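You operate a simulated robot arm through the tools that you are given. There is no shell and no other tool. Be economical: measure what you need, move in short steps, check, and stop when the job is done.

Carry out the task below with a simulated robot arm. There is one attempt and no reset: what you move stays moved.

TASK
Wind the gappy tape off and lay it again to band 1.
Fine: arm on first; all off, then on again with no bare lap till the pointer stands in that band; arm off.
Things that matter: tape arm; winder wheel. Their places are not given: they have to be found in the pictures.

It is judged by the outcome, as a careful person would: the job done as asked, and still so three seconds after it is handed in. It fails if anything else is knocked over, pushed out of place, dropped, spilled or broken.

THE ROBOT
A 7-joint arm with a two-finger parallel gripper, fixed in place. Base frame: the origin is at the foot of the arm, x ahead of it, y to its left, z up. Lengths are in m, angles in degrees, forces in N, time in s.
Its first joint turns from -66.0 to 66.0 degrees. Payload 2.6 kg.
Tool frame: the origin (TCP) lies between the finger pads and is the grasp point; the fingertips stand 0.03 m ahead of it; z points along the fingers, y is the line along which they close. The gripper opens to 0.094 m. The fingers are 0.028 m wide and 0.01 m thick; the gripper's body (0.05 by 0.096 m) begins 0.055 m behind the TCP.
Orientation is that of the tool frame in the base frame, as [roll, pitch, yaw] about the fixed x, y, z axes, in that order (R = Rz(yaw) Ry(pitch) Rx(roll)). With the fingers straight down and closing along the base's y, the tool's x points along the base's -x, its y along +y and its z along -z.

THE INTERFACE
- The arm moves only by the tool nudge_tool. Its arguments are lists of equal length, an entry for each row: "grip": the gripper command, from -1 (fully open) to 1 (shut), values between in proportion; "xyz": the shift along the tool's x, y, z in m, a list of three; "turn": the turn, a rotation vector about the tool's x, y, z in rad, a list of three. In form: {"grip": [grip, ...], "xyz": [[x, y, z], ...], "turn": [[wx, wy, wz], ...]}. A call has 1 to 10 rows; each row shifts and turns the commanded pose from where the row before left it, along the tool's axes as they then stand. A row lasts 0.2 s, in which the tool goes at most 0.05 m and 8.6 degrees; a call with a longer step from one row to the next is refused whole, and so is a gripper value outside its range. A pose out of reach is approached as far as the arm can. The call stops where the force on the tool passes 40 N (or 10 N more than at its start, if that is more) or the arm is blocked; 0.2 s more then pass. The fingers move at their own pace (about 0.072 m/s each) and stop on an object; they squeeze with about 26 N. The grip force told is the motor's: it shows also when the fingers shut on nothing. Time passes only in rows, and 0.2 s behind the last, so rows that do not move let the fingers close. It gives the time, the measured TCP pose, the force on the tool (base axes), the opening and the grip force at its end, in the units of the frame above (readings bear some noise).
- Cameras (640 x 400 px; columns grow to the right, rows downward): "scene" is fixed at [0.0484, 0.4417, 0.5718]; the picture's right is [-0.66, -0.75, 0.00], its down [-0.37, 0.33, -0.87] and it looks along [0.65, -0.57, -0.50] (base axes); focal length 234 px, centre (320, 200). "wrist" rides on the gripper at [-0.037, 0, -0.058] in the tool frame; the picture's right is [0.00, -1.00, 0.00], its down [0.97, 0.00, -0.24] and it looks along [0.24, 0.00, 0.97] (tool axes); focal length 218 px, centre (320, 200).
- camera(camera): a new picture of that camera. No time passes.
- probe_pixels(camera, pixels): for up to 12 pixels [column, row] of the newest picture of that camera ("zoom" is the newest enlarged one), the place [x, y, z] in the base frame of the surface seen there, good to about 0.002 m. No time passes.
- enlarge(camera, box): a new picture of the part [left, top, right, bottom] of that camera's present view, enlarged. No time passes.
- hand_in(): hands the job in; it is judged then, once.

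Work in short steps. Measure before you move; look again where a grasp or a placing could have gone wrong, and mend it. You have 80 turns and 38 pictures in all, those below and enlarged ones among them. Open the gripper and draw the arm clear of the work before you hand the job in, unless the task says otherwise; then end with one line.

The tools are called after "Emit:" as a command line: name --argument value ..., lists and objects as JSON in quotes. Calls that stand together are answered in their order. nudge_tool: Moves the arm, as the interface text tells. Its arguments: {"type":"object","properties":{"grip":{"type":"array"},"xyz":{"type":"array"},"turn":{"type":"array"}},"required":["grip","xyz","turn"]} The other tools are called the same way: camera (camera) takes a picture; probe_pixels (camera, pixels) gives the place of the surface under pixels of a picture; enlarge (camera, box) takes an enlarged picture of a part of a camera's view; hand_in () hands the job in.

At the start:

```text
time: 0.0
tcp_pos: [0.2267, 0.1899, 0.431]
orientation: [-180.0, 0.1, -179.9]
contact_force: [0.3, -0.3, -0.1]
opening: 0.0937
grip_force: 0.1
```

scene: 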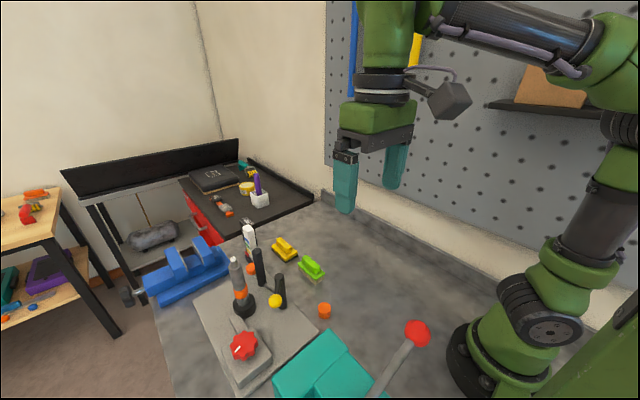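
wrist: 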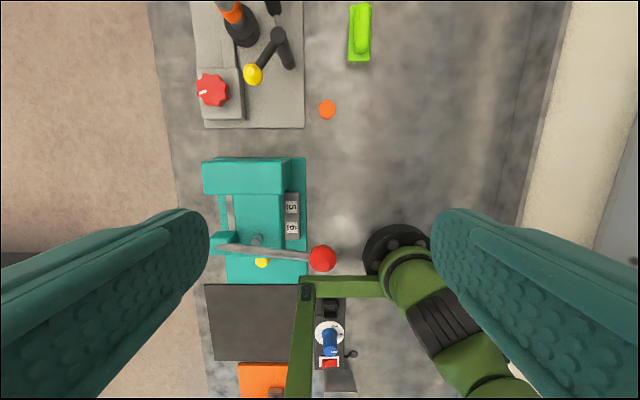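

The pictures show a base plate with a red knob, a dark post with tape and a yellow-ended lever near scene (250,310). I enlarge both views to understand it.

Emit:
enlarge --camera "scene" --box '[180, 210, 350, 400]'

Emit:
enlarge --camera "wrist" --box '[180, 0, 340, 140]'

```text
2.11 times, centred on (265, 305) of scene
```

zoom: 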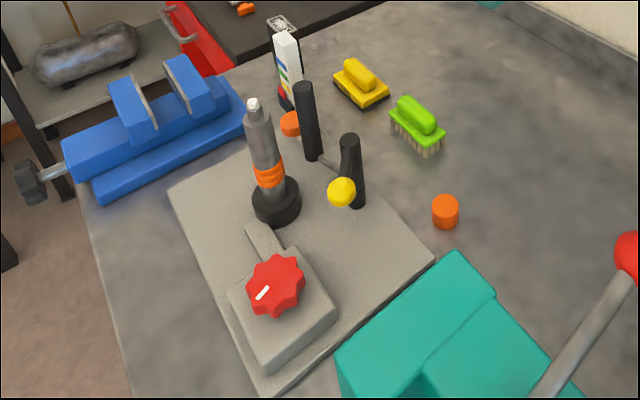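

```text
2.86 times, centred on (260, 70) of wrist
```

zoom: 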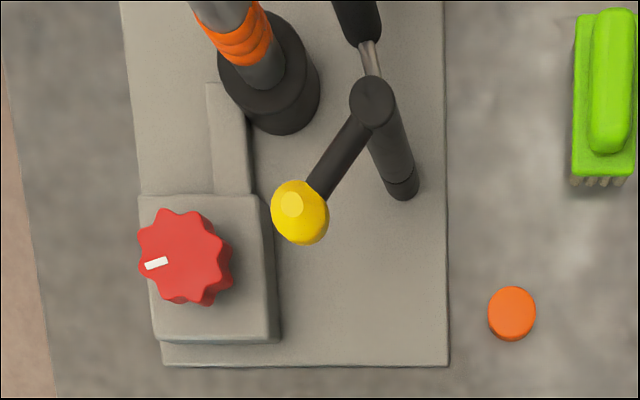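

I measure the knob, the lever ball, its pivot, the spindle with tape, and the scale post in both views.

Emit:
probe_pixels --camera "zoom" --pixels '[[185, 258], [155, 263], [228, 258], [180, 210], [190, 300], [298, 203], [372, 98], [405, 190], [345, 160], [255, 40], [270, 120], [225, 320]]'

Emit:
enlarge --camera "scene" --box '[220, 210, 300, 260]'

```text
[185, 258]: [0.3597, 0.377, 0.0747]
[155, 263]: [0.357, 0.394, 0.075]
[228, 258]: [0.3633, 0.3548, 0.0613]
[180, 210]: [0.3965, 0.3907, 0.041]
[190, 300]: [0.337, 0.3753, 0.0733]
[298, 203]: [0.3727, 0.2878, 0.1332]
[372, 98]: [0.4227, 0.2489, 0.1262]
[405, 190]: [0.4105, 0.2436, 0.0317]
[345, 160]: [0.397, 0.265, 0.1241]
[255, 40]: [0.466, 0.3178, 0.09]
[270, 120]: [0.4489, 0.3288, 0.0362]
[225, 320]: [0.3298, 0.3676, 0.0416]
```

```text
8.00 times, centred on (260, 235) of scene
```

zoom: 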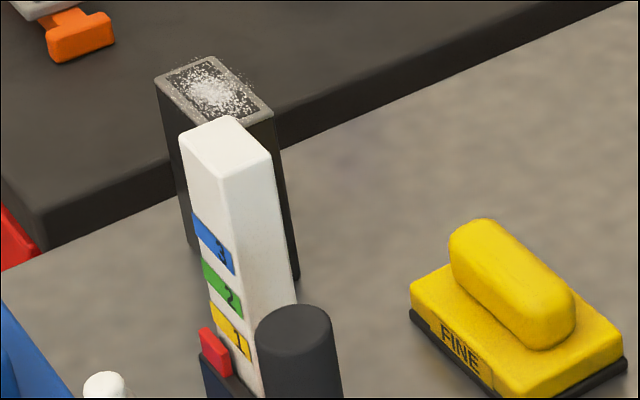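

The gauge has bands 1 (yellow), 2 and 3, with a red pointer now below or near band 1. I move over the plate for a better view.

Emit:
nudge_tool --grip '[-1, -1, -1, -1, -1, -1]' --xyz '[[-0.035, 0.016, 0.015], [-0.035, 0.016, 0.015], [-0.035, 0.016, 0.015], [-0.035, 0.016, 0.015], [-0.035, 0.016, 0.015], [-0.035, 0.016, 0.015]]' --turn '[[0, 0, 0], [0, 0, 0], [0, 0, 0], [0, 0, 0], [0, 0, 0], [0, 0, 0]]'

Emit:
camera --camera "wrist"

Emit:
enlarge --camera "scene" --box '[220, 220, 300, 320]'

```text
time: 1.4
tcp_pos: [0.4355, 0.2862, 0.3418]
orientation: [180.0, 0.1, -179.8]
contact_force: [0.3, 0.4, 0.7]
opening: 0.0939
grip_force: 0.1
```

```text
32 pictures are left
```

wrist: 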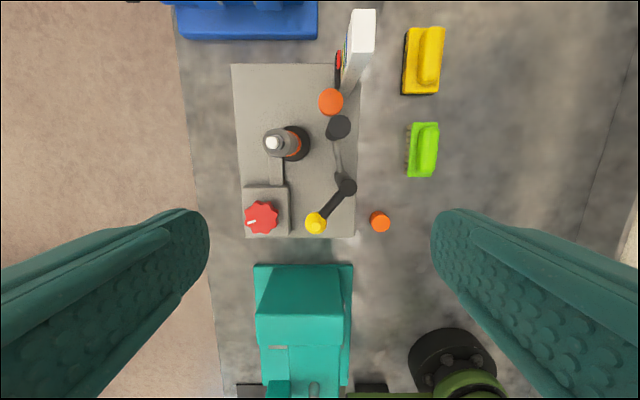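

```text
4.00 times, centred on (260, 270) of scene
```

zoom: 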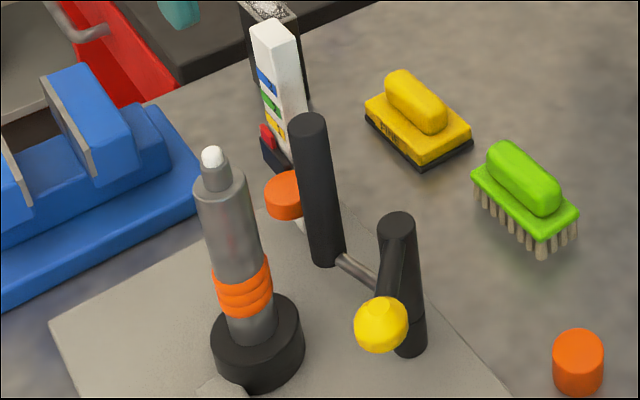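

Emit:
enlarge --camera "wrist" --box '[220, 0, 400, 250]'

Emit:
probe_pixels --camera "wrist" --pixels '[[274, 143], [293, 143], [338, 127], [331, 100], [347, 187], [316, 223], [261, 217], [248, 222], [340, 60], [365, 15], [333, 205], [336, 160]]'

```text
1.60 times, centred on (310, 125) of wrist
```

zoom: 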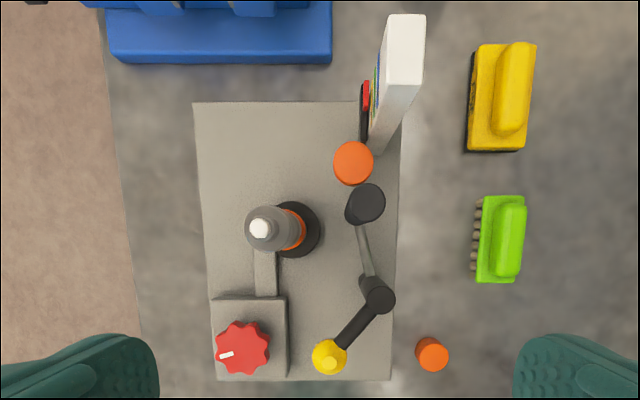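

```text
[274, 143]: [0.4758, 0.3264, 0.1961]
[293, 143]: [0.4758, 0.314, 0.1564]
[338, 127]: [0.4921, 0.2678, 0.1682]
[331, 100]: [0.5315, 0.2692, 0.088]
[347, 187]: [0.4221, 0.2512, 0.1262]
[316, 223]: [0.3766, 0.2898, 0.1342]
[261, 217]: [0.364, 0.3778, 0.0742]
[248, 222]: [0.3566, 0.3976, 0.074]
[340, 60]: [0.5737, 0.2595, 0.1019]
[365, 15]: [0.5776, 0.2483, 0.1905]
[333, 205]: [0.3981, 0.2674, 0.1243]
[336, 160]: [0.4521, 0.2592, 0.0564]
```

The tape arm pivots at about (0.42,0.248): the ball handle is at (0.375,0.290,0.122) and the roller at (0.49,0.266). Turning the handle CCW should bring the roller onto the spindle (0.47,0.315). I move above the ball and align the closing line to its tangent.

Emit:
nudge_tool --grip '[-1, -1, -1, -1, -1, -1, -1, -1, -1]' --xyz '[[0.015, 0.001, 0.03], [0.015, 0.001, 0.03], [0.015, 0.001, 0.035], [0.0155, 0.0, 0.035], [0, 0, 0], [0, 0, 0], [0, 0, 0], [0, 0, 0], [0, 0, 0]]' --turn '[[0, 0, 0], [0, 0, 0], [0, 0, 0], [0, 0, 0], [0, 0, 0.149], [0, 0, 0.149], [0, 0, 0.149], [0, 0, 0.149], [0, 0, 0.149]]'

Emit:
camera --camera "wrist"

```text
time: 3.4
tcp_pos: [0.377, 0.2886, 0.2113]
orientation: [-179.9, 0.0, 137.1]
contact_force: [-0.2, 0.4, -0.1]
opening: 0.0939
grip_force: 0.1
```

```text
29 pictures are left
```

wrist: 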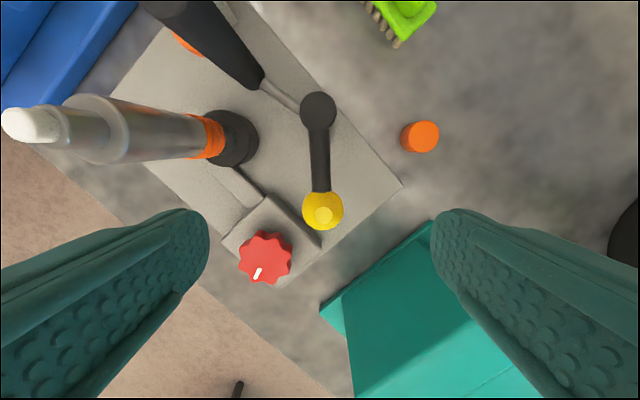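

The handle lines up vertically and the ball is centred at (322,211). I narrow the fingers, descend and grip.

Emit:
nudge_tool --grip '[-0.1, -0.1, -0.1, -0.1, -0.1, 1, 1, 1]' --xyz '[[0, 0, 0], [0, 0, 0.02], [0, 0, 0.022], [0, 0, 0.022], [0, 0, 0.022], [0, 0, 0], [0, 0, 0], [0, 0, 0]]' --turn '[[0, 0, 0], [0, 0, 0], [0, 0, 0], [0, 0, 0], [0, 0, 0], [0, 0, 0], [0, 0, 0], [0, 0, 0]]'

Emit:
camera --camera "wrist"

```text
time: 5.2
tcp_pos: [0.376, 0.2858, 0.1238]
orientation: [-179.8, -0.1, 137.1]
contact_force: [-12.0, -11.9, 7.7]
opening: 0.0329
grip_force: 45.0
```

```text
28 pictures are left
```

wrist: 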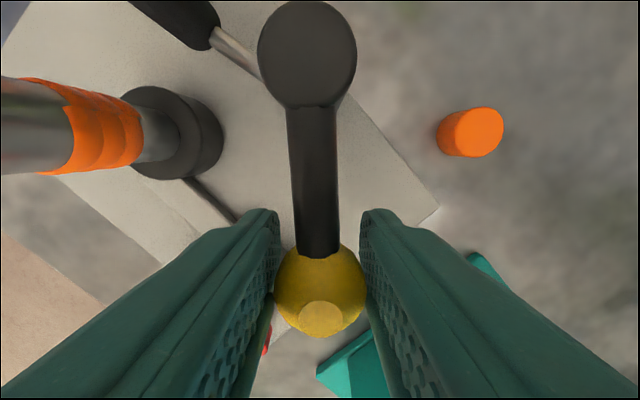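

The ball is gripped. I swing it CCW about the pivot in small arc steps.

Emit:
nudge_tool --grip '[1, 1, 1, 1]' --xyz '[[-0.0002, -0.0055, 0], [-0.0002, -0.0055, 0], [-0.0002, -0.0055, 0], [-0.0002, -0.0055, 0]]' --turn '[[0, 0, -0.087], [0, 0, -0.087], [0, 0, -0.087], [0, 0, -0.087]]'

Emit:
camera --camera "wrist"

Emit:
enlarge --camera "scene" --box '[200, 220, 320, 320]'

```text
time: 6.2
tcp_pos: [0.3641, 0.2691, 0.1275]
orientation: [180.0, -0.1, 157.3]
contact_force: [-6.4, -0.8, 4.5]
opening: 0.0297
grip_force: 44.9
```

```text
27 pictures are left
```

wrist: 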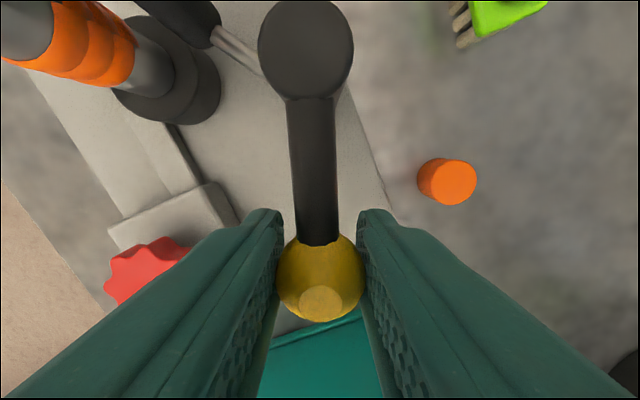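

```text
4.00 times, centred on (260, 270) of scene
```

zoom: 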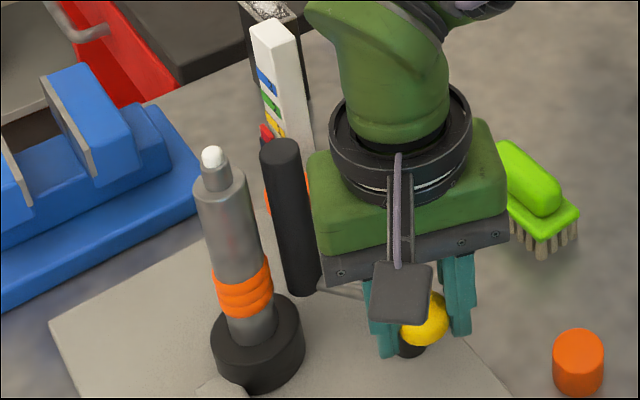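

The roller has swung towards the spindle but does not touch yet; the fingers slid slightly high. I lower 4 mm and go on with the arc.

Emit:
nudge_tool --grip '[1, 1, 1, 1, 1]' --xyz '[[-0.0002, -0.0055, 0.003], [-0.0002, -0.0055, 0], [-0.0002, -0.0055, 0], [-0.0002, -0.0055, 0], [0, 0, 0]]' --turn '[[0, 0, -0.087], [0, 0, -0.087], [0, 0, -0.087], [0, 0, -0.087], [0, 0, 0]]'

Emit:
enlarge --camera "scene" --box '[200, 220, 320, 320]'

```text
time: 6.7
tcp_pos: [0.3619, 0.2632, 0.1268]
orientation: [179.6, 0.1, 163.7]
contact_force: [-3.0, -1.5, 2.8]
opening: 0.0296
grip_force: 44.9
stopped in row 2: the force on the tool passed its limit (the readings are from after the stop); the commanded pose is now the measured one
```

```text
4.00 times, centred on (260, 270) of scene
```

zoom: 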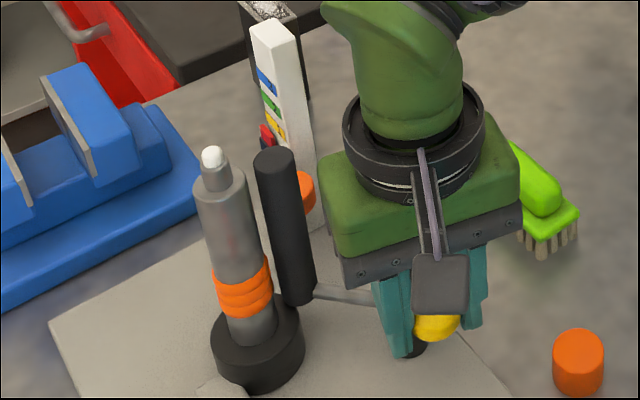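

The force limit stopped it, likely roller on tape. I open, rise and look from above to see whether the arm stays on.

Emit:
nudge_tool --grip '[-0.3, -0.3, -0.3, -0.3, -0.3, -0.3, -0.3]' --xyz '[[0, 0, 0], [0, 0, 0], [0, 0, -0.03], [0, 0, -0.04], [0, 0, -0.04], [-0.03, 0, -0.03], [-0.03, 0, -0.02]]' --turn '[[0, 0, 0], [0, 0, 0], [0, 0, 0], [0, 0, 0], [0, 0, 0], [0, 0, 0], [0, 0, 0]]'

Emit:
enlarge --camera "wrist" --box '[200, 60, 440, 260]'

Emit:
enlarge --camera "scene" --box '[200, 220, 320, 320]'

```text
time: 8.3
tcp_pos: [0.4216, 0.2483, 0.2852]
orientation: [179.6, 0.0, 163.9]
contact_force: [-0.1, 0.3, -0.4]
opening: 0.0613
grip_force: 0.0
```

```text
2.00 times, centred on (320, 160) of wrist
```

zoom: 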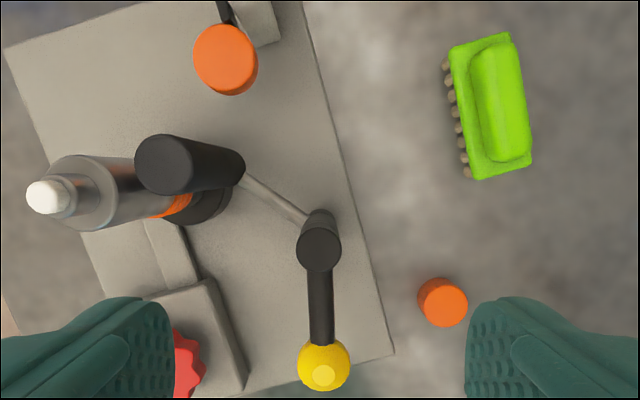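

```text
4.00 times, centred on (260, 270) of scene
```

zoom: 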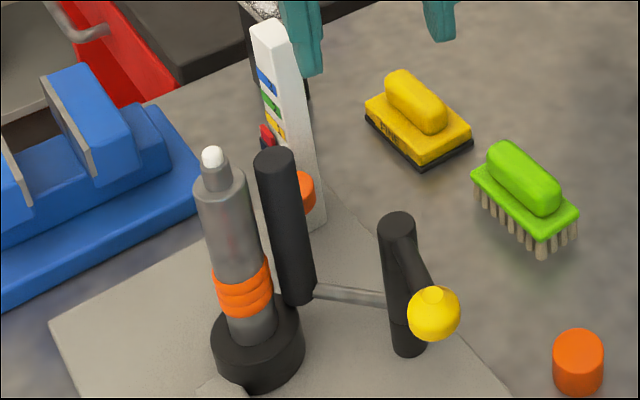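

The arm stayed put. I check if the roller truly touches by probing roller and spindle tops and base.

Emit:
probe_pixels --camera "zoom" --pixels '[[274, 158], [290, 290], [310, 275], [245, 290], [265, 290], [262, 240], [245, 230], [220, 165], [295, 240], [215, 240]]'

Emit:
enlarge --camera "scene" --box '[235, 250, 285, 300]'

```text
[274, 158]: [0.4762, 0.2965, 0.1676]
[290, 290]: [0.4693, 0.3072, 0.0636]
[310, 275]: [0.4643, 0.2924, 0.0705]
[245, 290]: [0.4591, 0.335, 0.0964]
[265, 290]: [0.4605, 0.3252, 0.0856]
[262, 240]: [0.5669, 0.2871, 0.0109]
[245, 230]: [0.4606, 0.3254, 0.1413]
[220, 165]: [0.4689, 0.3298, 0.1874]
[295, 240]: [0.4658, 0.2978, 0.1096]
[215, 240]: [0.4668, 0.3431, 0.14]
```

```text
8.00 times, centred on (260, 275) of scene
```

zoom: 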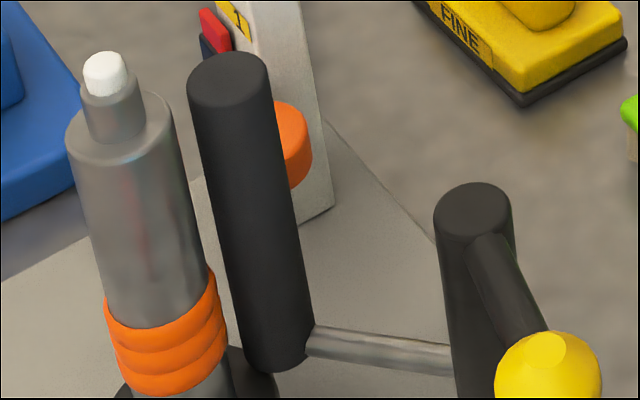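

There seems to be still a gap of about 3–4 mm between roller and tape. I go back, grip the ball and push further gently.

Emit:
nudge_tool --grip '[-0.3, -0.3, -0.3, -0.3, -0.3, 1, 1, 1]' --xyz '[[0.03, 0, 0.02], [0.03, 0, 0.03], [0, 0, 0.04], [0, 0, 0.04], [0, 0, 0.034], [0, 0, 0], [0, 0, 0], [0, 0, 0]]' --turn '[[0, 0, 0], [0, 0, 0], [0, 0, 0], [0, 0, 0], [0, 0, 0], [0, 0, 0], [0, 0, 0], [0, 0, 0]]'

Emit:
nudge_tool --grip '[1, 1, 1, 1]' --xyz '[[0, -0.002, 0], [0, -0.002, 0], [0, -0.002, 0], [0, -0.002, 0]]' --turn '[[0, 0, -0.03], [0, 0, -0.03], [0, 0, -0.03], [0, 0, -0.03]]'

```text
time: 10.1
tcp_pos: [0.3633, 0.2659, 0.1217]
orientation: [179.7, -0.1, 163.9]
contact_force: [-0.9, 0.8, -4.5]
opening: 0.0325
grip_force: 45.1
```

```text
time: 11.1
tcp_pos: [0.3606, 0.2572, 0.1222]
orientation: [179.5, 0.0, 170.7]
contact_force: [1.1, 0.6, -3.8]
opening: 0.032
grip_force: 44.6
```

It moved 8 mm more freely, so it was not on yet. I continue.

Emit:
nudge_tool --grip '[1, 1, 1, 1, 1]' --xyz '[[0, -0.002, 0], [0, -0.002, 0], [0, -0.002, 0], [0, -0.002, 0], [0, -0.002, 0]]' --turn '[[0, 0, -0.03], [0, 0, -0.03], [0, 0, -0.03], [0, 0, -0.03], [0, 0, -0.03]]'

Emit:
enlarge --camera "scene" --box '[220, 240, 300, 300]'

```text
time: 12.3
tcp_pos: [0.358, 0.251, 0.1234]
orientation: [179.3, 0.1, 179.5]
contact_force: [-0.4, 17.2, 4.4]
opening: 0.0299
grip_force: 44.8
```

```text
6.67 times, centred on (260, 270) of scene
```

zoom: 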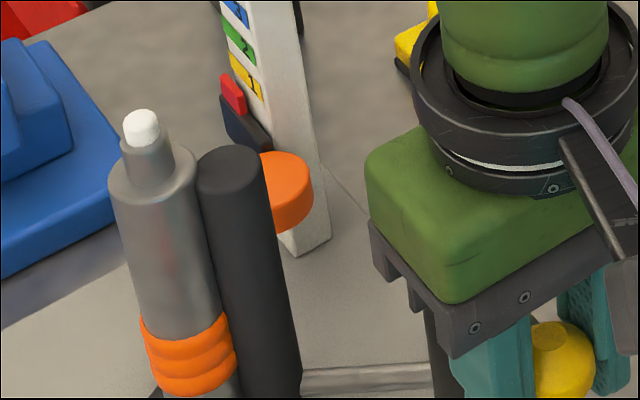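

Now the roller lies against the tape and the force is 17 N. I release and move over to the knob, viewing from above on the way.

Emit:
nudge_tool --grip '[-0.3, -0.3, -0.3, -0.3, -0.3, -0.3, -0.3]' --xyz '[[0, 0, 0], [0, 0, 0], [0, 0, -0.03], [0, 0, -0.04], [-0.01, 0.04, -0.015], [-0.01, 0.04, 0], [-0.01, 0.046, 0]]' --turn '[[0, 0, 0], [0, 0, 0], [0, 0, 0], [0, 0, 0], [0, 0, 0], [0, 0, 0], [0, 0, 0]]'

Emit:
camera --camera "wrist"

Emit:
enlarge --camera "scene" --box '[220, 240, 300, 300]'

```text
time: 13.9
tcp_pos: [0.3904, 0.3736, 0.2092]
orientation: [179.7, 0.0, 179.3]
contact_force: [0.8, -0.2, 0.6]
opening: 0.0612
grip_force: 0.0
```

```text
20 pictures are left
```

wrist: 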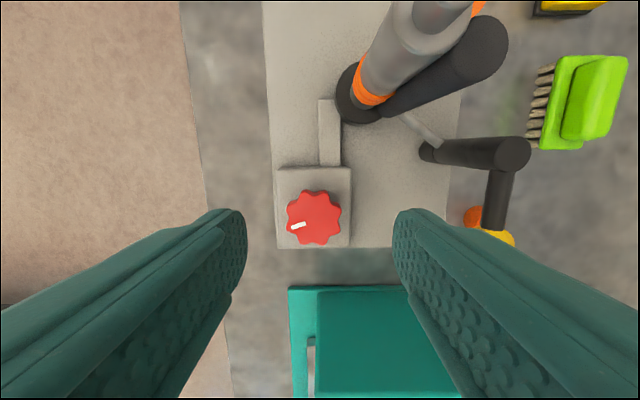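

```text
6.67 times, centred on (260, 270) of scene
```

zoom: 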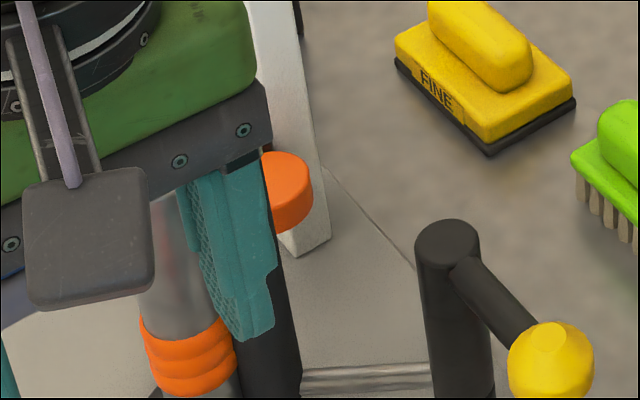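

The arm stays on. Now I probe the knob's rim and the gearbox around it to find its axis.

Emit:
probe_pixels --camera "wrist" --pixels '[[313, 217], [290, 217], [338, 217], [313, 194], [316, 240], [297, 225], [282, 180], [345, 175], [345, 242], [280, 245], [360, 245]]'

```text
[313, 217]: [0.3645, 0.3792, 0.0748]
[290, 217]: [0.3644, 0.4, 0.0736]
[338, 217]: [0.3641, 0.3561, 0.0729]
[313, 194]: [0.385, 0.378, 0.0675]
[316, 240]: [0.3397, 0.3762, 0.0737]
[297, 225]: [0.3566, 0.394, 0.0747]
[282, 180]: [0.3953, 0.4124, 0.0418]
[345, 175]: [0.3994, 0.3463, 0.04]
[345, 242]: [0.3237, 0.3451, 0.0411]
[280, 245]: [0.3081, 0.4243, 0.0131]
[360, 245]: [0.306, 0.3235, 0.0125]
```

I check the teal block's height and edge nearest the knob for clearance.

Emit:
probe_pixels --camera "wrist" --pixels '[[300, 292], [360, 290], [360, 300], [360, 340], [440, 320], [296, 229], [304, 224]]'

```text
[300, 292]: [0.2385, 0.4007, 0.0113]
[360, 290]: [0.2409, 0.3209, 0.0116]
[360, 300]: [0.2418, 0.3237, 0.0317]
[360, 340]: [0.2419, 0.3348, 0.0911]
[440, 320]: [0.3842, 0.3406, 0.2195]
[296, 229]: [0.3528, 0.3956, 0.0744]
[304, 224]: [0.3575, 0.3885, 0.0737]
```

The teal block is far enough (x ≤ 0.242). I go over the knob axis (0.361,0.378), turning the tool 80° clockwise on the way for a long CCW trial stroke.

Emit:
nudge_tool --grip '[-0.5, -0.5, -0.5, -0.5, -0.5, -0.5, -0.5, -0.5, -0.5, -0.5]' --xyz '[[0.0294, 0.0044, 0], [0, 0, 0.01], [0, 0, 0.01], [0, 0, 0.01], [0, 0, 0.01], [0, 0, 0.01], [0, 0, 0.01], [0, 0, 0.01], [0, 0, 0.01], [0, 0, 0]]' --turn '[[0, 0, 0], [0, 0, 0.149], [0, 0, 0.149], [0, 0, 0.149], [0, 0, 0.149], [0, 0, 0.149], [0, 0, 0.149], [0, 0, 0.149], [0, 0, 0.149], [0, 0, 0.149]]'

```text
time: 16.1
tcp_pos: [0.3595, 0.3769, 0.1273]
orientation: [179.8, -0.4, 102.3]
contact_force: [0.0, 0.5, -0.4]
opening: 0.0704
grip_force: 0.2
```

Emit:
nudge_tool --grip '[-0.5, -0.5, -0.5, 1, 1, 1]' --xyz '[[0.001, 0.0015, 0.015], [0, 0, 0.016], [0, 0, 0.016], [0, 0, 0], [0, 0, 0], [0, 0, 0]]' --turn '[[0, 0, 0], [0, 0, 0], [0, 0, 0], [0, 0, 0], [0, 0, 0], [0, 0, 0]]'

Emit:
nudge_tool --grip '[1, 1, 1, 1]' --xyz '[[0, 0, 0], [0, 0, 0], [0, 0, 0], [0, 0, 0]]' --turn '[[0, 0, -0.14], [0, 0, -0.14], [0, 0, -0.14], [0, 0, -0.14]]'

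Emit:
enlarge --camera "scene" --box '[210, 230, 310, 310]'

```text
time: 17.5
tcp_pos: [0.3605, 0.378, 0.0805]
orientation: [-179.8, -0.3, 102.5]
contact_force: [-20.6, -13.1, 4.0]
opening: 0.0531
grip_force: 44.8
```

```text
time: 18.5
tcp_pos: [0.3612, 0.3796, 0.0802]
orientation: [179.7, -0.3, 134.6]
contact_force: [-10.2, -0.2, -7.0]
opening: 0.0534
grip_force: 45.4
```

```text
5.00 times, centred on (260, 270) of scene
```

zoom: 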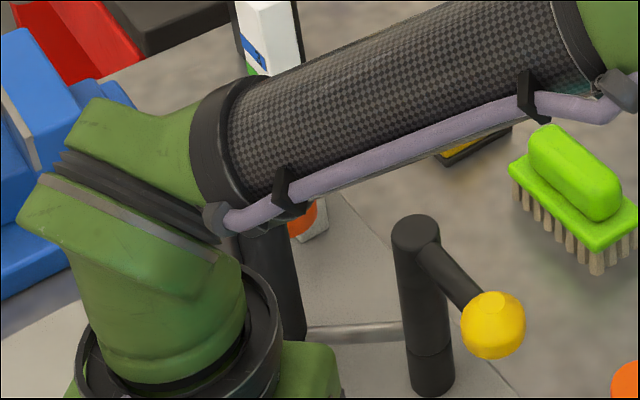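

The arm hides the tape from the scene camera here. I turn some more, then open, lift and look with the wrist camera.

Emit:
nudge_tool --grip '[1, 1, 1, 1, -0.5, -0.5, -0.5, -0.5, -0.5]' --xyz '[[0, 0, 0], [0, 0, 0], [0, 0, 0], [0, 0, 0], [0, 0, 0], [0, 0, 0], [0, 0, -0.045], [0, 0, -0.045], [0, 0, -0.03]]' --turn '[[0, 0, -0.14], [0, 0, -0.14], [0, 0, -0.14], [0, 0, -0.14], [0, 0, 0], [0, 0, 0], [0, 0, 0], [0, 0, 0], [0, 0, 0]]'

Emit:
camera --camera "wrist"

```text
time: 20.5
tcp_pos: [0.3631, 0.3777, 0.2016]
orientation: [179.5, 0.0, 166.6]
contact_force: [-0.3, -0.6, 0.0]
opening: 0.0705
grip_force: 0.0
```

```text
17 pictures are left
```

wrist: 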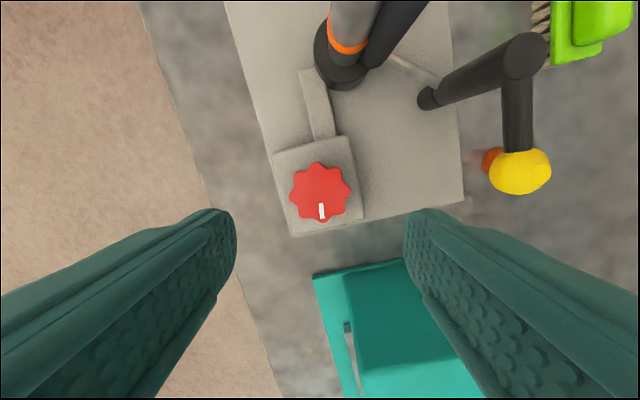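

The knob turned CCW about 64° and the tape shows fewer rings (a single one at (347,47)), so CCW winds off. I grip again and turn CCW another 64°.

Emit:
nudge_tool --grip '[-0.5, -0.5, -0.5, 1, 1, 1]' --xyz '[[0.002, 0, 0.041], [0, 0, 0.04], [0, 0, 0.04], [0, 0, 0], [0, 0, 0], [0, 0, 0]]' --turn '[[0, 0, 0], [0, 0, 0], [0, 0, 0], [0, 0, 0], [0, 0, 0], [0, 0, 0]]'

Emit:
nudge_tool --grip '[1, 1, 1, 1, 1, 1, 1, 1]' --xyz '[[0, 0, 0], [0, 0, 0], [0, 0, 0], [0, 0, 0], [0, 0, 0], [0, 0, 0], [0, 0, 0], [0, 0, 0]]' --turn '[[0, 0, -0.14], [0, 0, -0.14], [0, 0, -0.14], [0, 0, -0.14], [0, 0, -0.14], [0, 0, -0.14], [0, 0, -0.14], [0, 0, -0.14]]'

Emit:
nudge_tool --grip '[-0.5, -0.5, -0.5, -0.5, -0.5]' --xyz '[[0, 0, 0], [0, 0, 0], [0, 0, -0.045], [0, 0, -0.045], [0, 0, -0.03]]' --turn '[[0, 0, 0], [0, 0, 0], [0, 0, 0], [0, 0, 0], [0, 0, 0]]'

Emit:
camera --camera "wrist"

```text
time: 21.9
tcp_pos: [0.3587, 0.3792, 0.0785]
orientation: [179.7, 0.0, 166.6]
contact_force: [-5.2, -7.9, 1.1]
opening: 0.0536
grip_force: 45.6
```

```text
time: 23.7
tcp_pos: [0.3599, 0.3796, 0.0783]
orientation: [179.8, 0.2, -129.1]
contact_force: [-8.3, -1.1, -9.1]
opening: 0.0534
grip_force: 45.0
```

```text
time: 24.9
tcp_pos: [0.3602, 0.3778, 0.2007]
orientation: [179.8, 0.3, -129.3]
contact_force: [0.7, -0.8, -0.6]
opening: 0.0706
grip_force: 0.0
```

```text
16 pictures are left
```

wrist: 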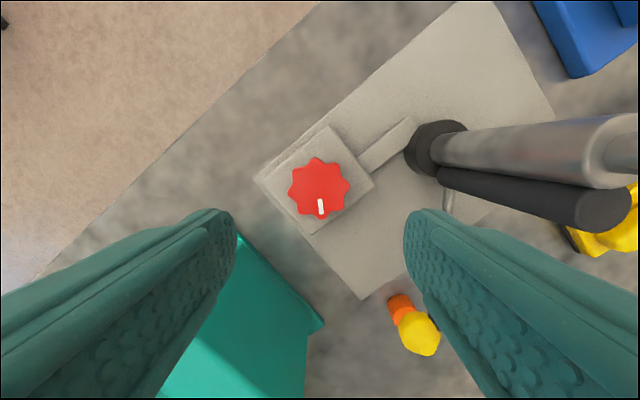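

The spindle looks bare and the roller still lies on it. I draw aside to see spindle and pointer in the scene view.

Emit:
nudge_tool --grip '[-0.5, -0.5, -0.5, -0.5]' --xyz '[[0.02, 0, -0.045], [0.04, 0, -0.03], [0.045, 0, 0], [0.045, 0, 0]]' --turn '[[0, 0, 0], [0, 0, 0], [0, 0, 0], [0, 0, 0]]'

Emit:
enlarge --camera "scene" --box '[215, 220, 305, 300]'

```text
time: 25.9
tcp_pos: [0.2659, 0.2592, 0.2746]
orientation: [179.8, 0.4, -129.3]
contact_force: [0.2, 0.5, 0.2]
opening: 0.0706
grip_force: 0.0
```

```text
5.00 times, centred on (260, 260) of scene
```

zoom: 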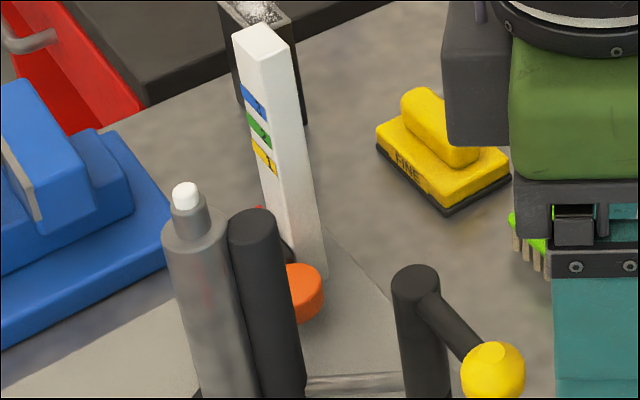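

The tape is off and the pointer has dropped to (258,207). I probe the bands and pointer to get the scale.

Emit:
probe_pixels --camera "zoom" --pixels '[[259, 207], [254, 142], [254, 152], [256, 160], [259, 172], [252, 120], [248, 92], [265, 215]]'

Emit:
enlarge --camera "scene" --box '[255, 240, 285, 270]'

```text
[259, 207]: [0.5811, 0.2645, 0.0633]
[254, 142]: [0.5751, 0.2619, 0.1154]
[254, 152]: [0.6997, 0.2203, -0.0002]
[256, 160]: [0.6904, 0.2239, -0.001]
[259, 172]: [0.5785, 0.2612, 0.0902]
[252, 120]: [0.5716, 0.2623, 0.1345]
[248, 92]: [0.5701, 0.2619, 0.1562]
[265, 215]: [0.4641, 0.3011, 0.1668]
```

```text
13.33 times, centred on (270, 255) of scene
```

zoom: 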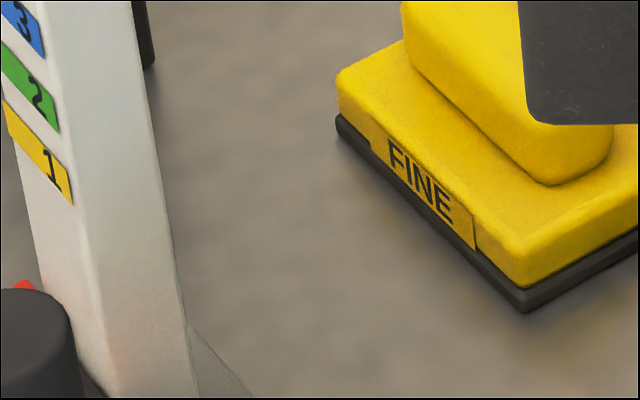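

To be sure that all is off I'll turn CCW 40° more and see whether the pointer drops further. I return above the knob with the tool turned back 40°.

Emit:
nudge_tool --grip '[-0.5, -0.5, -0.5, -0.5, -0.5, -0.5, -0.5, -0.5, -0.5]' --xyz '[[-0.045, 0, 0], [-0.045, 0, 0], [-0.04, 0, 0.03], [-0.02, 0, 0.045], [0, 0, 0.01], [0, 0, 0.01], [0, 0, 0.01], [0, 0, 0.01], [0, 0, 0.01]]' --turn '[[0, 0, 0], [0, 0, 0], [0, 0, 0], [0, 0, 0], [0, 0, 0.14], [0, 0, 0.14], [0, 0, 0.14], [0, 0, 0.14], [0, 0, 0.14]]'

Emit:
nudge_tool --grip '[-0.5, -0.5, 1, 1, 1]' --xyz '[[0, 0, 0.035], [0, 0, 0.036], [0, 0, 0], [0, 0, 0], [0, 0, 0]]' --turn '[[0, 0, 0], [0, 0, 0], [0, 0, 0], [0, 0, 0], [0, 0, 0]]'

Emit:
nudge_tool --grip '[1, 1, 1, 1, 1]' --xyz '[[0, 0, 0], [0, 0, 0], [0, 0, 0], [0, 0, 0], [0, 0, 0]]' --turn '[[0, 0, -0.14], [0, 0, -0.14], [0, 0, -0.14], [0, 0, -0.14], [0, 0, -0.14]]'

```text
time: 27.9
tcp_pos: [0.3596, 0.3768, 0.1498]
orientation: [179.6, 0.2, -169.5]
contact_force: [-0.1, -0.5, -0.6]
opening: 0.0704
grip_force: 0.1
```

```text
time: 29.1
tcp_pos: [0.3627, 0.3804, 0.0804]
orientation: [179.6, 0.1, -169.3]
contact_force: [0.6, 7.0, -4.9]
opening: 0.0538
grip_force: 45.1
```

```text
time: 30.3
tcp_pos: [0.3586, 0.3788, 0.079]
orientation: [179.7, 0.3, -129.2]
contact_force: [-7.2, 8.7, 12.6]
opening: 0.0526
grip_force: 44.7
```

Emit:
nudge_tool --grip '[-0.5, -0.5, -0.5, -0.5, -0.5, -0.5, -0.5]' --xyz '[[0, 0, 0], [0, 0, 0], [0, 0, -0.045], [0, 0, -0.045], [0.03, 0, -0.045], [0.045, 0, -0.03], [0.045, 0, -0.03]]' --turn '[[0, 0, 0], [0, 0, 0], [0, 0, 0], [0, 0, 0], [0, 0, 0], [0, 0, 0], [0, 0, 0]]'

Emit:
enlarge --camera "scene" --box '[200, 230, 330, 370]'

```text
refused: row 5 steps farther than a row can; nothing moved
```

```text
2.86 times, centred on (265, 300) of scene
```

zoom: 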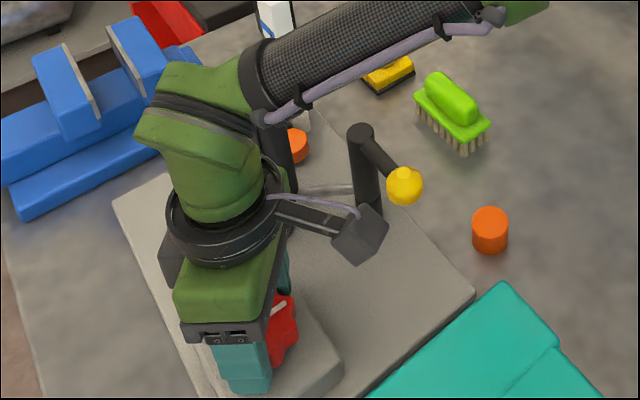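

The move was refused (step too long); I repeat with shorter steps, then look.

Emit:
nudge_tool --grip '[-0.5, -0.5, -0.5, -0.5, -0.5, -0.5, -0.5]' --xyz '[[0, 0, 0], [0, 0, 0], [0, 0, -0.045], [0, 0, -0.045], [0.03, 0, -0.035], [0.04, 0, -0.025], [0.04, 0, -0.025]]' --turn '[[0, 0, 0], [0, 0, 0], [0, 0, 0], [0, 0, 0], [0, 0, 0], [0, 0, 0], [0, 0, 0]]'

Emit:
enlarge --camera "scene" --box '[190, 230, 330, 370]'

```text
time: 31.9
tcp_pos: [0.291, 0.291, 0.251]
orientation: [179.7, 0.3, -129.3]
contact_force: [-0.7, 0.0, 0.5]
opening: 0.0705
grip_force: 0.0
```

```text
2.86 times, centred on (260, 300) of scene
```

zoom: 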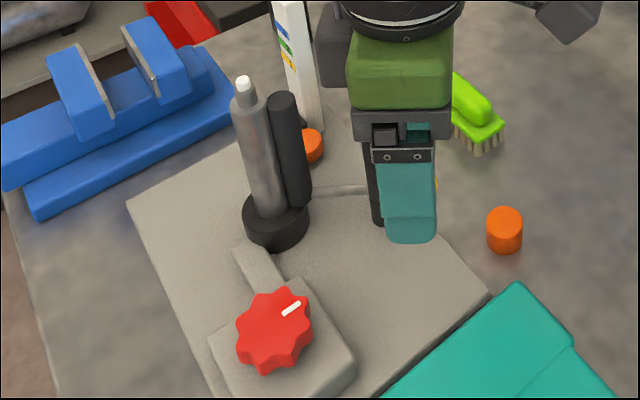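

Emit:
probe_pixels --camera "zoom" --pixels '[[292, 309], [284, 313], [299, 304], [303, 123], [300, 118], [304, 127], [282, 56]]'

```text
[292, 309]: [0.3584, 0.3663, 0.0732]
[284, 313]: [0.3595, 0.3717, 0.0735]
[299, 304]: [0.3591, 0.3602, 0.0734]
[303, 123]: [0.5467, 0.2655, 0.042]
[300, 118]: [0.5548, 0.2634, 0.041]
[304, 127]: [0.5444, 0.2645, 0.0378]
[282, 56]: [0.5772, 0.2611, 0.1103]
```

The knob really turned 40° more (mark now towards -y) with no stop, and the pointer is hidden behind the roller. I move over the gauge to see it with the wrist camera.

Emit:
nudge_tool --grip '[-0.5, -0.5, -0.5, -0.5, -0.5, -0.5, -0.5, -0.5, -0.5, -0.5]' --xyz '[[0, 0, -0.012], [0, 0, -0.012], [0, 0, -0.012], [0, 0, -0.012], [0, 0, -0.012], [0, 0, -0.012], [-0.046, 0.013, 0], [-0.046, 0.013, 0], [-0.046, 0.013, 0], [-0.046, 0.013, 0]]' --turn '[[0, 0, 0.148], [0, 0, 0.148], [0, 0, 0.148], [0, 0, 0.148], [0, 0, 0.148], [0, 0, 0.148], [0, 0, 0], [0, 0, 0], [0, 0, 0], [0, 0, 0]]'

Emit:
enlarge --camera "wrist" --box '[260, 0, 460, 250]'

```text
time: 34.1
tcp_pos: [0.4318, 0.328, 0.3161]
orientation: [179.7, 0.1, 179.9]
contact_force: [-0.6, 0.2, 0.1]
opening: 0.0707
grip_force: 0.1
out of reach, approached as far as the arm can: row 10
```

```text
1.60 times, centred on (360, 125) of wrist
```

zoom: 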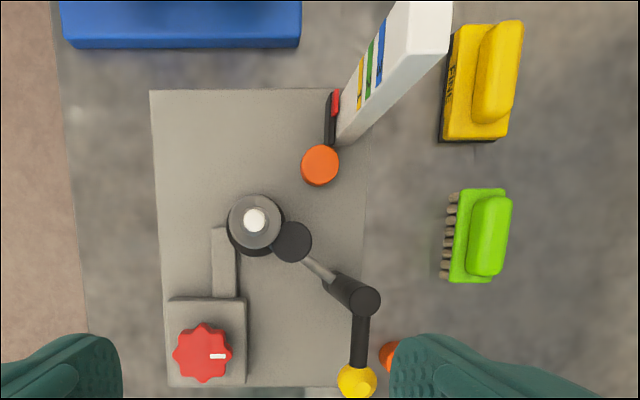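

This is a good view: the pointer is at (336,100), bands at (360,82). I probe them.

Emit:
probe_pixels --camera "zoom" --pixels '[[336, 97], [335, 110], [329, 115], [361, 66], [361, 82], [361, 98], [370, 75], [380, 65], [359, 105], [345, 130]]'

```text
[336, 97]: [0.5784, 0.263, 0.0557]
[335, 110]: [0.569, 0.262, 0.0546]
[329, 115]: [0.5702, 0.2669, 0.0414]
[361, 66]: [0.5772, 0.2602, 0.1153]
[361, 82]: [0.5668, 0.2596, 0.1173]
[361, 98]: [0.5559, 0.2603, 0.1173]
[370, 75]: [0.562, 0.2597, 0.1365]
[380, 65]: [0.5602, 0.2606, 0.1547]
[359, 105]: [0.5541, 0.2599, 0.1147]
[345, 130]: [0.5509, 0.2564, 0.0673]
```

Pointer top is at 0.055 now (0.102 at first, 0.063 before): it may still be dropping. I wind off another 60° CCW to be sure.

Emit:
nudge_tool --grip '[-0.5, -0.5, -0.5, -0.5, -0.5, -0.5, -0.5]' --xyz '[[0.0355, 0.025, 0], [0.0355, 0.0255, 0], [0, 0, 0.047], [0, 0, 0.047], [0, 0, 0.047], [0, 0, 0.047], [0, 0, 0.048]]' --turn '[[0, 0, 0], [0, 0, 0], [0, 0, 0], [0, 0, 0], [0, 0, 0], [0, 0, 0], [0, 0, 0]]'

Emit:
nudge_tool --grip '[1, 1, 1, 1, 1, 1, 1, 1, 1, 1]' --xyz '[[0, 0, 0], [0, 0, 0], [0, 0, 0], [0, 0, 0], [0, 0, 0], [0, 0, 0], [0, 0, 0], [0, 0, 0], [0, 0, 0], [0, 0, 0]]' --turn '[[0, 0, 0], [0, 0, 0], [0, 0, 0], [0, 0, -0.148], [0, 0, -0.148], [0, 0, -0.148], [0, 0, -0.148], [0, 0, -0.148], [0, 0, -0.148], [0, 0, -0.148]]'

```text
time: 35.7
tcp_pos: [0.3622, 0.3815, 0.0823]
orientation: [179.6, 0.2, 179.8]
contact_force: [0.0, 0.5, -0.1]
opening: 0.0704
grip_force: 0.0
```

```text
time: 37.9
tcp_pos: [0.3617, 0.3814, 0.0835]
orientation: [179.7, 0.6, -120.7]
contact_force: [-0.8, 0.9, -0.8]
opening: 0.0536
grip_force: 44.8
```

Emit:
nudge_tool --grip '[-0.5, -0.5, -0.5, -0.5, -0.5, -0.5, -0.5, -0.5, -0.5, -0.5]' --xyz '[[0, 0, 0], [0, 0, 0], [0, 0, -0.047], [0, 0, -0.047], [0, 0, -0.047], [0, 0, -0.047], [0, 0, -0.045], [0, 0, 0], [0, 0, 0], [-0.04, -0.028, 0]]' --turn '[[0, 0, 0], [0, 0, 0], [0, 0, 0.148], [0, 0, 0.148], [0, 0, 0.148], [0, 0, 0.148], [0, 0, 0.148], [0, 0, 0.148], [0, 0, 0.148], [0, 0, 0]]'

Emit:
enlarge --camera "wrist" --box '[240, 0, 440, 250]'

```text
time: 40.1
tcp_pos: [0.4, 0.3503, 0.3146]
orientation: [179.6, 0.1, 179.8]
contact_force: [0.0, 1.0, -0.6]
opening: 0.0705
grip_force: 0.2
```

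```text
1.60 times, centred on (340, 125) of wrist
```

zoom: 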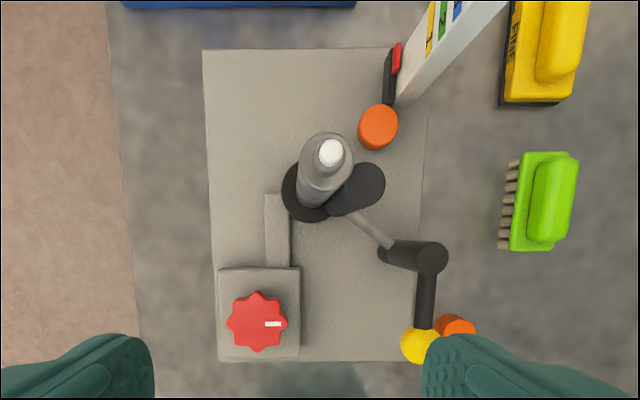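

The knob mark still points to -y though the gripper turned 60°: the knob is at its end stop. I verify the pointer height.

Emit:
probe_pixels --camera "zoom" --pixels '[[397, 52], [398, 65], [430, 25], [281, 324], [267, 324], [257, 322]]'

```text
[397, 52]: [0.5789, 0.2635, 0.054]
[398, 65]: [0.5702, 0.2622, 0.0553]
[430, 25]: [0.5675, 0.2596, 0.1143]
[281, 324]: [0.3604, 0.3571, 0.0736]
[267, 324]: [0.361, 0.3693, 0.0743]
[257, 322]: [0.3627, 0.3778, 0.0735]
```

The pointer stays at 0.055, so everything is off and the knob is at zero. Scale: 164° raised it 47 mm; band 1 centre is near 0.114, about 205° CW from zero. I go to the knob with the tool pre-turned 50° CCW.

Emit:
nudge_tool --grip '[-0.5, -0.5, -0.5, -0.5, -0.5, -0.5, -0.5, -0.5]' --xyz '[[0.039, 0.029, 0], [0, 0, 0.03], [0, 0, 0.04], [0, 0, 0.04], [0, 0, 0.04], [0, 0, 0.04], [0, 0, 0.03], [0, 0, 0.015]]' --turn '[[0, 0, 0], [0, 0, -0.146], [0, 0, -0.146], [0, 0, -0.146], [0, 0, -0.146], [0, 0, -0.146], [0, 0, -0.146], [0, 0, 0]]'

Emit:
nudge_tool --grip '[1, 1, 1, 1, 1, 1, 1, 1, 1, 1]' --xyz '[[0, 0, 0], [0, 0, 0], [0, 0, 0], [0, 0, 0], [0, 0, 0], [0, 0, 0], [0, 0, 0], [0, 0, 0], [0, 0, 0], [0, 0, 0]]' --turn '[[0, 0, 0], [0, 0, 0], [0, 0, 0], [0, 0, 0.12], [0, 0, 0.12], [0, 0, 0.12], [0, 0, 0.12], [0, 0, 0.12], [0, 0, 0.12], [0, 0, 0.12]]'

Emit:
nudge_tool --grip '[1, 1, 1, 1, 1, 1, 1, 1, -0.5, -0.5]' --xyz '[[0, 0, 0], [0, 0, 0], [0, 0, 0], [0, 0, 0], [0, 0, 0], [0, 0, 0], [0, 0, 0], [0, 0, 0], [0, 0, 0], [0, 0, 0]]' --turn '[[0, 0, 0.12], [0, 0, 0.12], [0, 0, 0.12], [0, 0, 0.12], [0, 0, 0.12], [0, 0, 0.12], [0, 0, 0.12], [0, 0, 0], [0, 0, 0], [0, 0, 0]]'

```text
time: 41.9
tcp_pos: [0.363, 0.381, 0.0801]
orientation: [179.8, 0.3, -129.9]
contact_force: [-0.3, -0.3, 1.0]
opening: 0.0706
grip_force: 0.0
```

```text
time: 44.1
tcp_pos: [0.3627, 0.3795, 0.0797]
orientation: [179.8, 0.1, -178.3]
contact_force: [0.5, -0.1, -12.6]
opening: 0.0524
grip_force: 45.6
```

```text
time: 46.3
tcp_pos: [0.362, 0.3817, 0.0804]
orientation: [179.6, -0.4, 133.8]
contact_force: [-0.2, 0.0, 0.2]
opening: 0.0706
grip_force: 0.3
```

Turned about 96° CW. I lift and look at tape, arm and pointer.

Emit:
nudge_tool --grip '[-0.5, -0.5, -0.5, -0.5, -0.5, -0.5, -0.5, -0.5]' --xyz '[[0, 0, -0.04], [0, 0, -0.04], [0, 0, -0.04], [0, 0, -0.04], [0, 0, -0.04], [0, 0, -0.035], [-0.04, -0.02, 0], [-0.03, -0.005, 0]]' --turn '[[0, 0, -0.134], [0, 0, -0.134], [0, 0, -0.134], [0, 0, -0.134], [0, 0, -0.134], [0, 0, -0.134], [0, 0, 0], [0, 0, 0]]'

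Emit:
enlarge --camera "wrist" --box '[250, 0, 450, 250]'

```text
time: 48.1
tcp_pos: [0.4219, 0.3535, 0.3078]
orientation: [179.6, 0.1, 179.9]
contact_force: [0.2, 0.3, -0.4]
opening: 0.0703
grip_force: 0.0
out of reach, approached as far as the arm can: row 8
```

```text
1.60 times, centred on (350, 125) of wrist
```

zoom: 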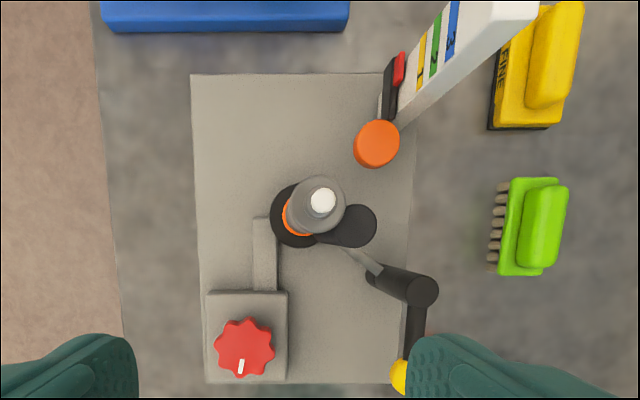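

Emit:
probe_pixels --camera "zoom" --pixels '[[398, 60], [399, 75], [389, 80], [420, 62], [245, 345], [241, 367], [297, 225], [424, 50]]'

```text
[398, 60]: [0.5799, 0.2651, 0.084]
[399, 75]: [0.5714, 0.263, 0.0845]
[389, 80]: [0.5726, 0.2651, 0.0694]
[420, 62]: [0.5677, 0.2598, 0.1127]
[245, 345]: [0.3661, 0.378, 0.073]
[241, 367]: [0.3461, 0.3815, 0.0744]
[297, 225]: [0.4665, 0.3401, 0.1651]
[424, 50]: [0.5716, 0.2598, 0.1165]
```

Pointer top is at 0.084 after about 97° (0.3 mm per degree); band 1 spans about 0.109–0.119. I return, grip and turn roughly 98° more, starting pre-turned 50° CCW.

Emit:
nudge_tool --grip '[-0.5, -0.5, -0.5, -0.5, -0.5, -0.5, -0.5, -0.5, -0.5]' --xyz '[[0.03, 0.013, 0], [0.031, 0.0125, 0], [0, 0, 0.03], [0, 0, 0.04], [0, 0, 0.04], [0, 0, 0.04], [0, 0, 0.04], [0, 0, 0.03], [0, 0, 0.008]]' --turn '[[0, 0, 0], [0, 0, 0], [0, 0, -0.146], [0, 0, -0.146], [0, 0, -0.146], [0, 0, -0.146], [0, 0, -0.146], [0, 0, -0.146], [0, 0, 0]]'

Emit:
nudge_tool --grip '[1, 1, 1, 1, 1, 1, 1, 1, 1, 1]' --xyz '[[0, 0, 0], [0, 0, 0], [0, 0, 0], [0, 0, 0], [0, 0, 0], [0, 0, 0], [0, 0, 0], [0, 0, 0], [0, 0, 0], [0, 0, 0]]' --turn '[[0, 0, 0], [0, 0, 0], [0, 0, 0], [0, 0, 0.12], [0, 0, 0.12], [0, 0, 0.12], [0, 0, 0.12], [0, 0, 0.12], [0, 0, 0.12], [0, 0, 0.12]]'

Emit:
nudge_tool --grip '[1, 1, 1, 1, 1, 1, 1, 1, -0.5, -0.5]' --xyz '[[0, 0, 0], [0, 0, 0], [0, 0, 0], [0, 0, 0], [0, 0, 0], [0, 0, 0], [0, 0, 0], [0, 0, 0], [0, 0, 0], [0, 0, 0]]' --turn '[[0, 0, 0.125], [0, 0, 0.125], [0, 0, 0.125], [0, 0, 0.125], [0, 0, 0.125], [0, 0, 0.125], [0, 0, 0.125], [0, 0, 0], [0, 0, 0], [0, 0, 0]]'

Emit:
nudge_tool --grip '[-0.5, -0.5, -0.5, -0.5, -0.5, -0.5, -0.5, -0.5]' --xyz '[[0, 0, -0.04], [0, 0, -0.04], [0, 0, -0.04], [0, 0, -0.04], [0, 0, -0.04], [0, 0, -0.035], [-0.04, -0.02, 0], [-0.02, -0.005, 0]]' --turn '[[0, 0, -0.134], [0, 0, -0.134], [0, 0, -0.134], [0, 0, -0.134], [0, 0, -0.134], [0, 0, -0.134], [0, 0, 0], [0, 0, 0]]'

Emit:
enlarge --camera "wrist" --box '[250, 0, 450, 250]'

```text
time: 50.1
tcp_pos: [0.3626, 0.3804, 0.0816]
orientation: [179.8, 0.4, -129.8]
contact_force: [-0.1, 1.0, 0.2]
opening: 0.0706
grip_force: 0.0
```

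```text
time: 52.3
tcp_pos: [0.3619, 0.38, 0.0818]
orientation: [179.6, 0.1, -178.2]
contact_force: [-14.3, 4.2, 11.5]
opening: 0.0528
grip_force: 45.0
```

```text
time: 54.0
tcp_pos: [0.361, 0.377, 0.0814]
orientation: [-180.0, -0.3, 132.3]
contact_force: [-1.4, -2.6, 1.4]
opening: 0.0526
grip_force: 45.0
stopped in row 8: the force on the tool passed its limit (the readings are from after the stop); the commanded pose is now the measured one
```

```text
time: 55.8
tcp_pos: [0.4119, 0.3523, 0.3175]
orientation: [179.9, -0.2, 178.4]
contact_force: [0.3, -0.2, 0.2]
opening: 0.0707
grip_force: 0.1
out of reach, approached as far as the arm can: row 8
```

```text
1.60 times, centred on (350, 125) of wrist
```

zoom: 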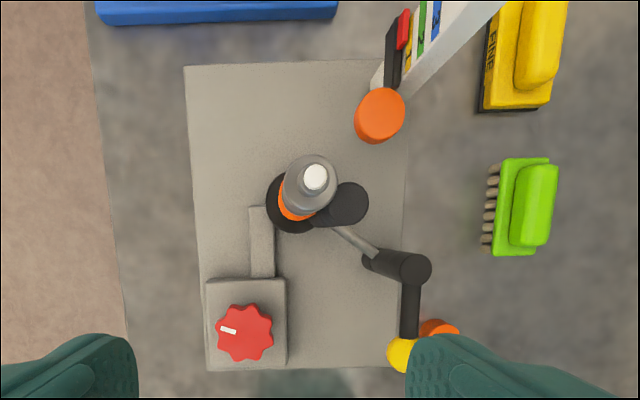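

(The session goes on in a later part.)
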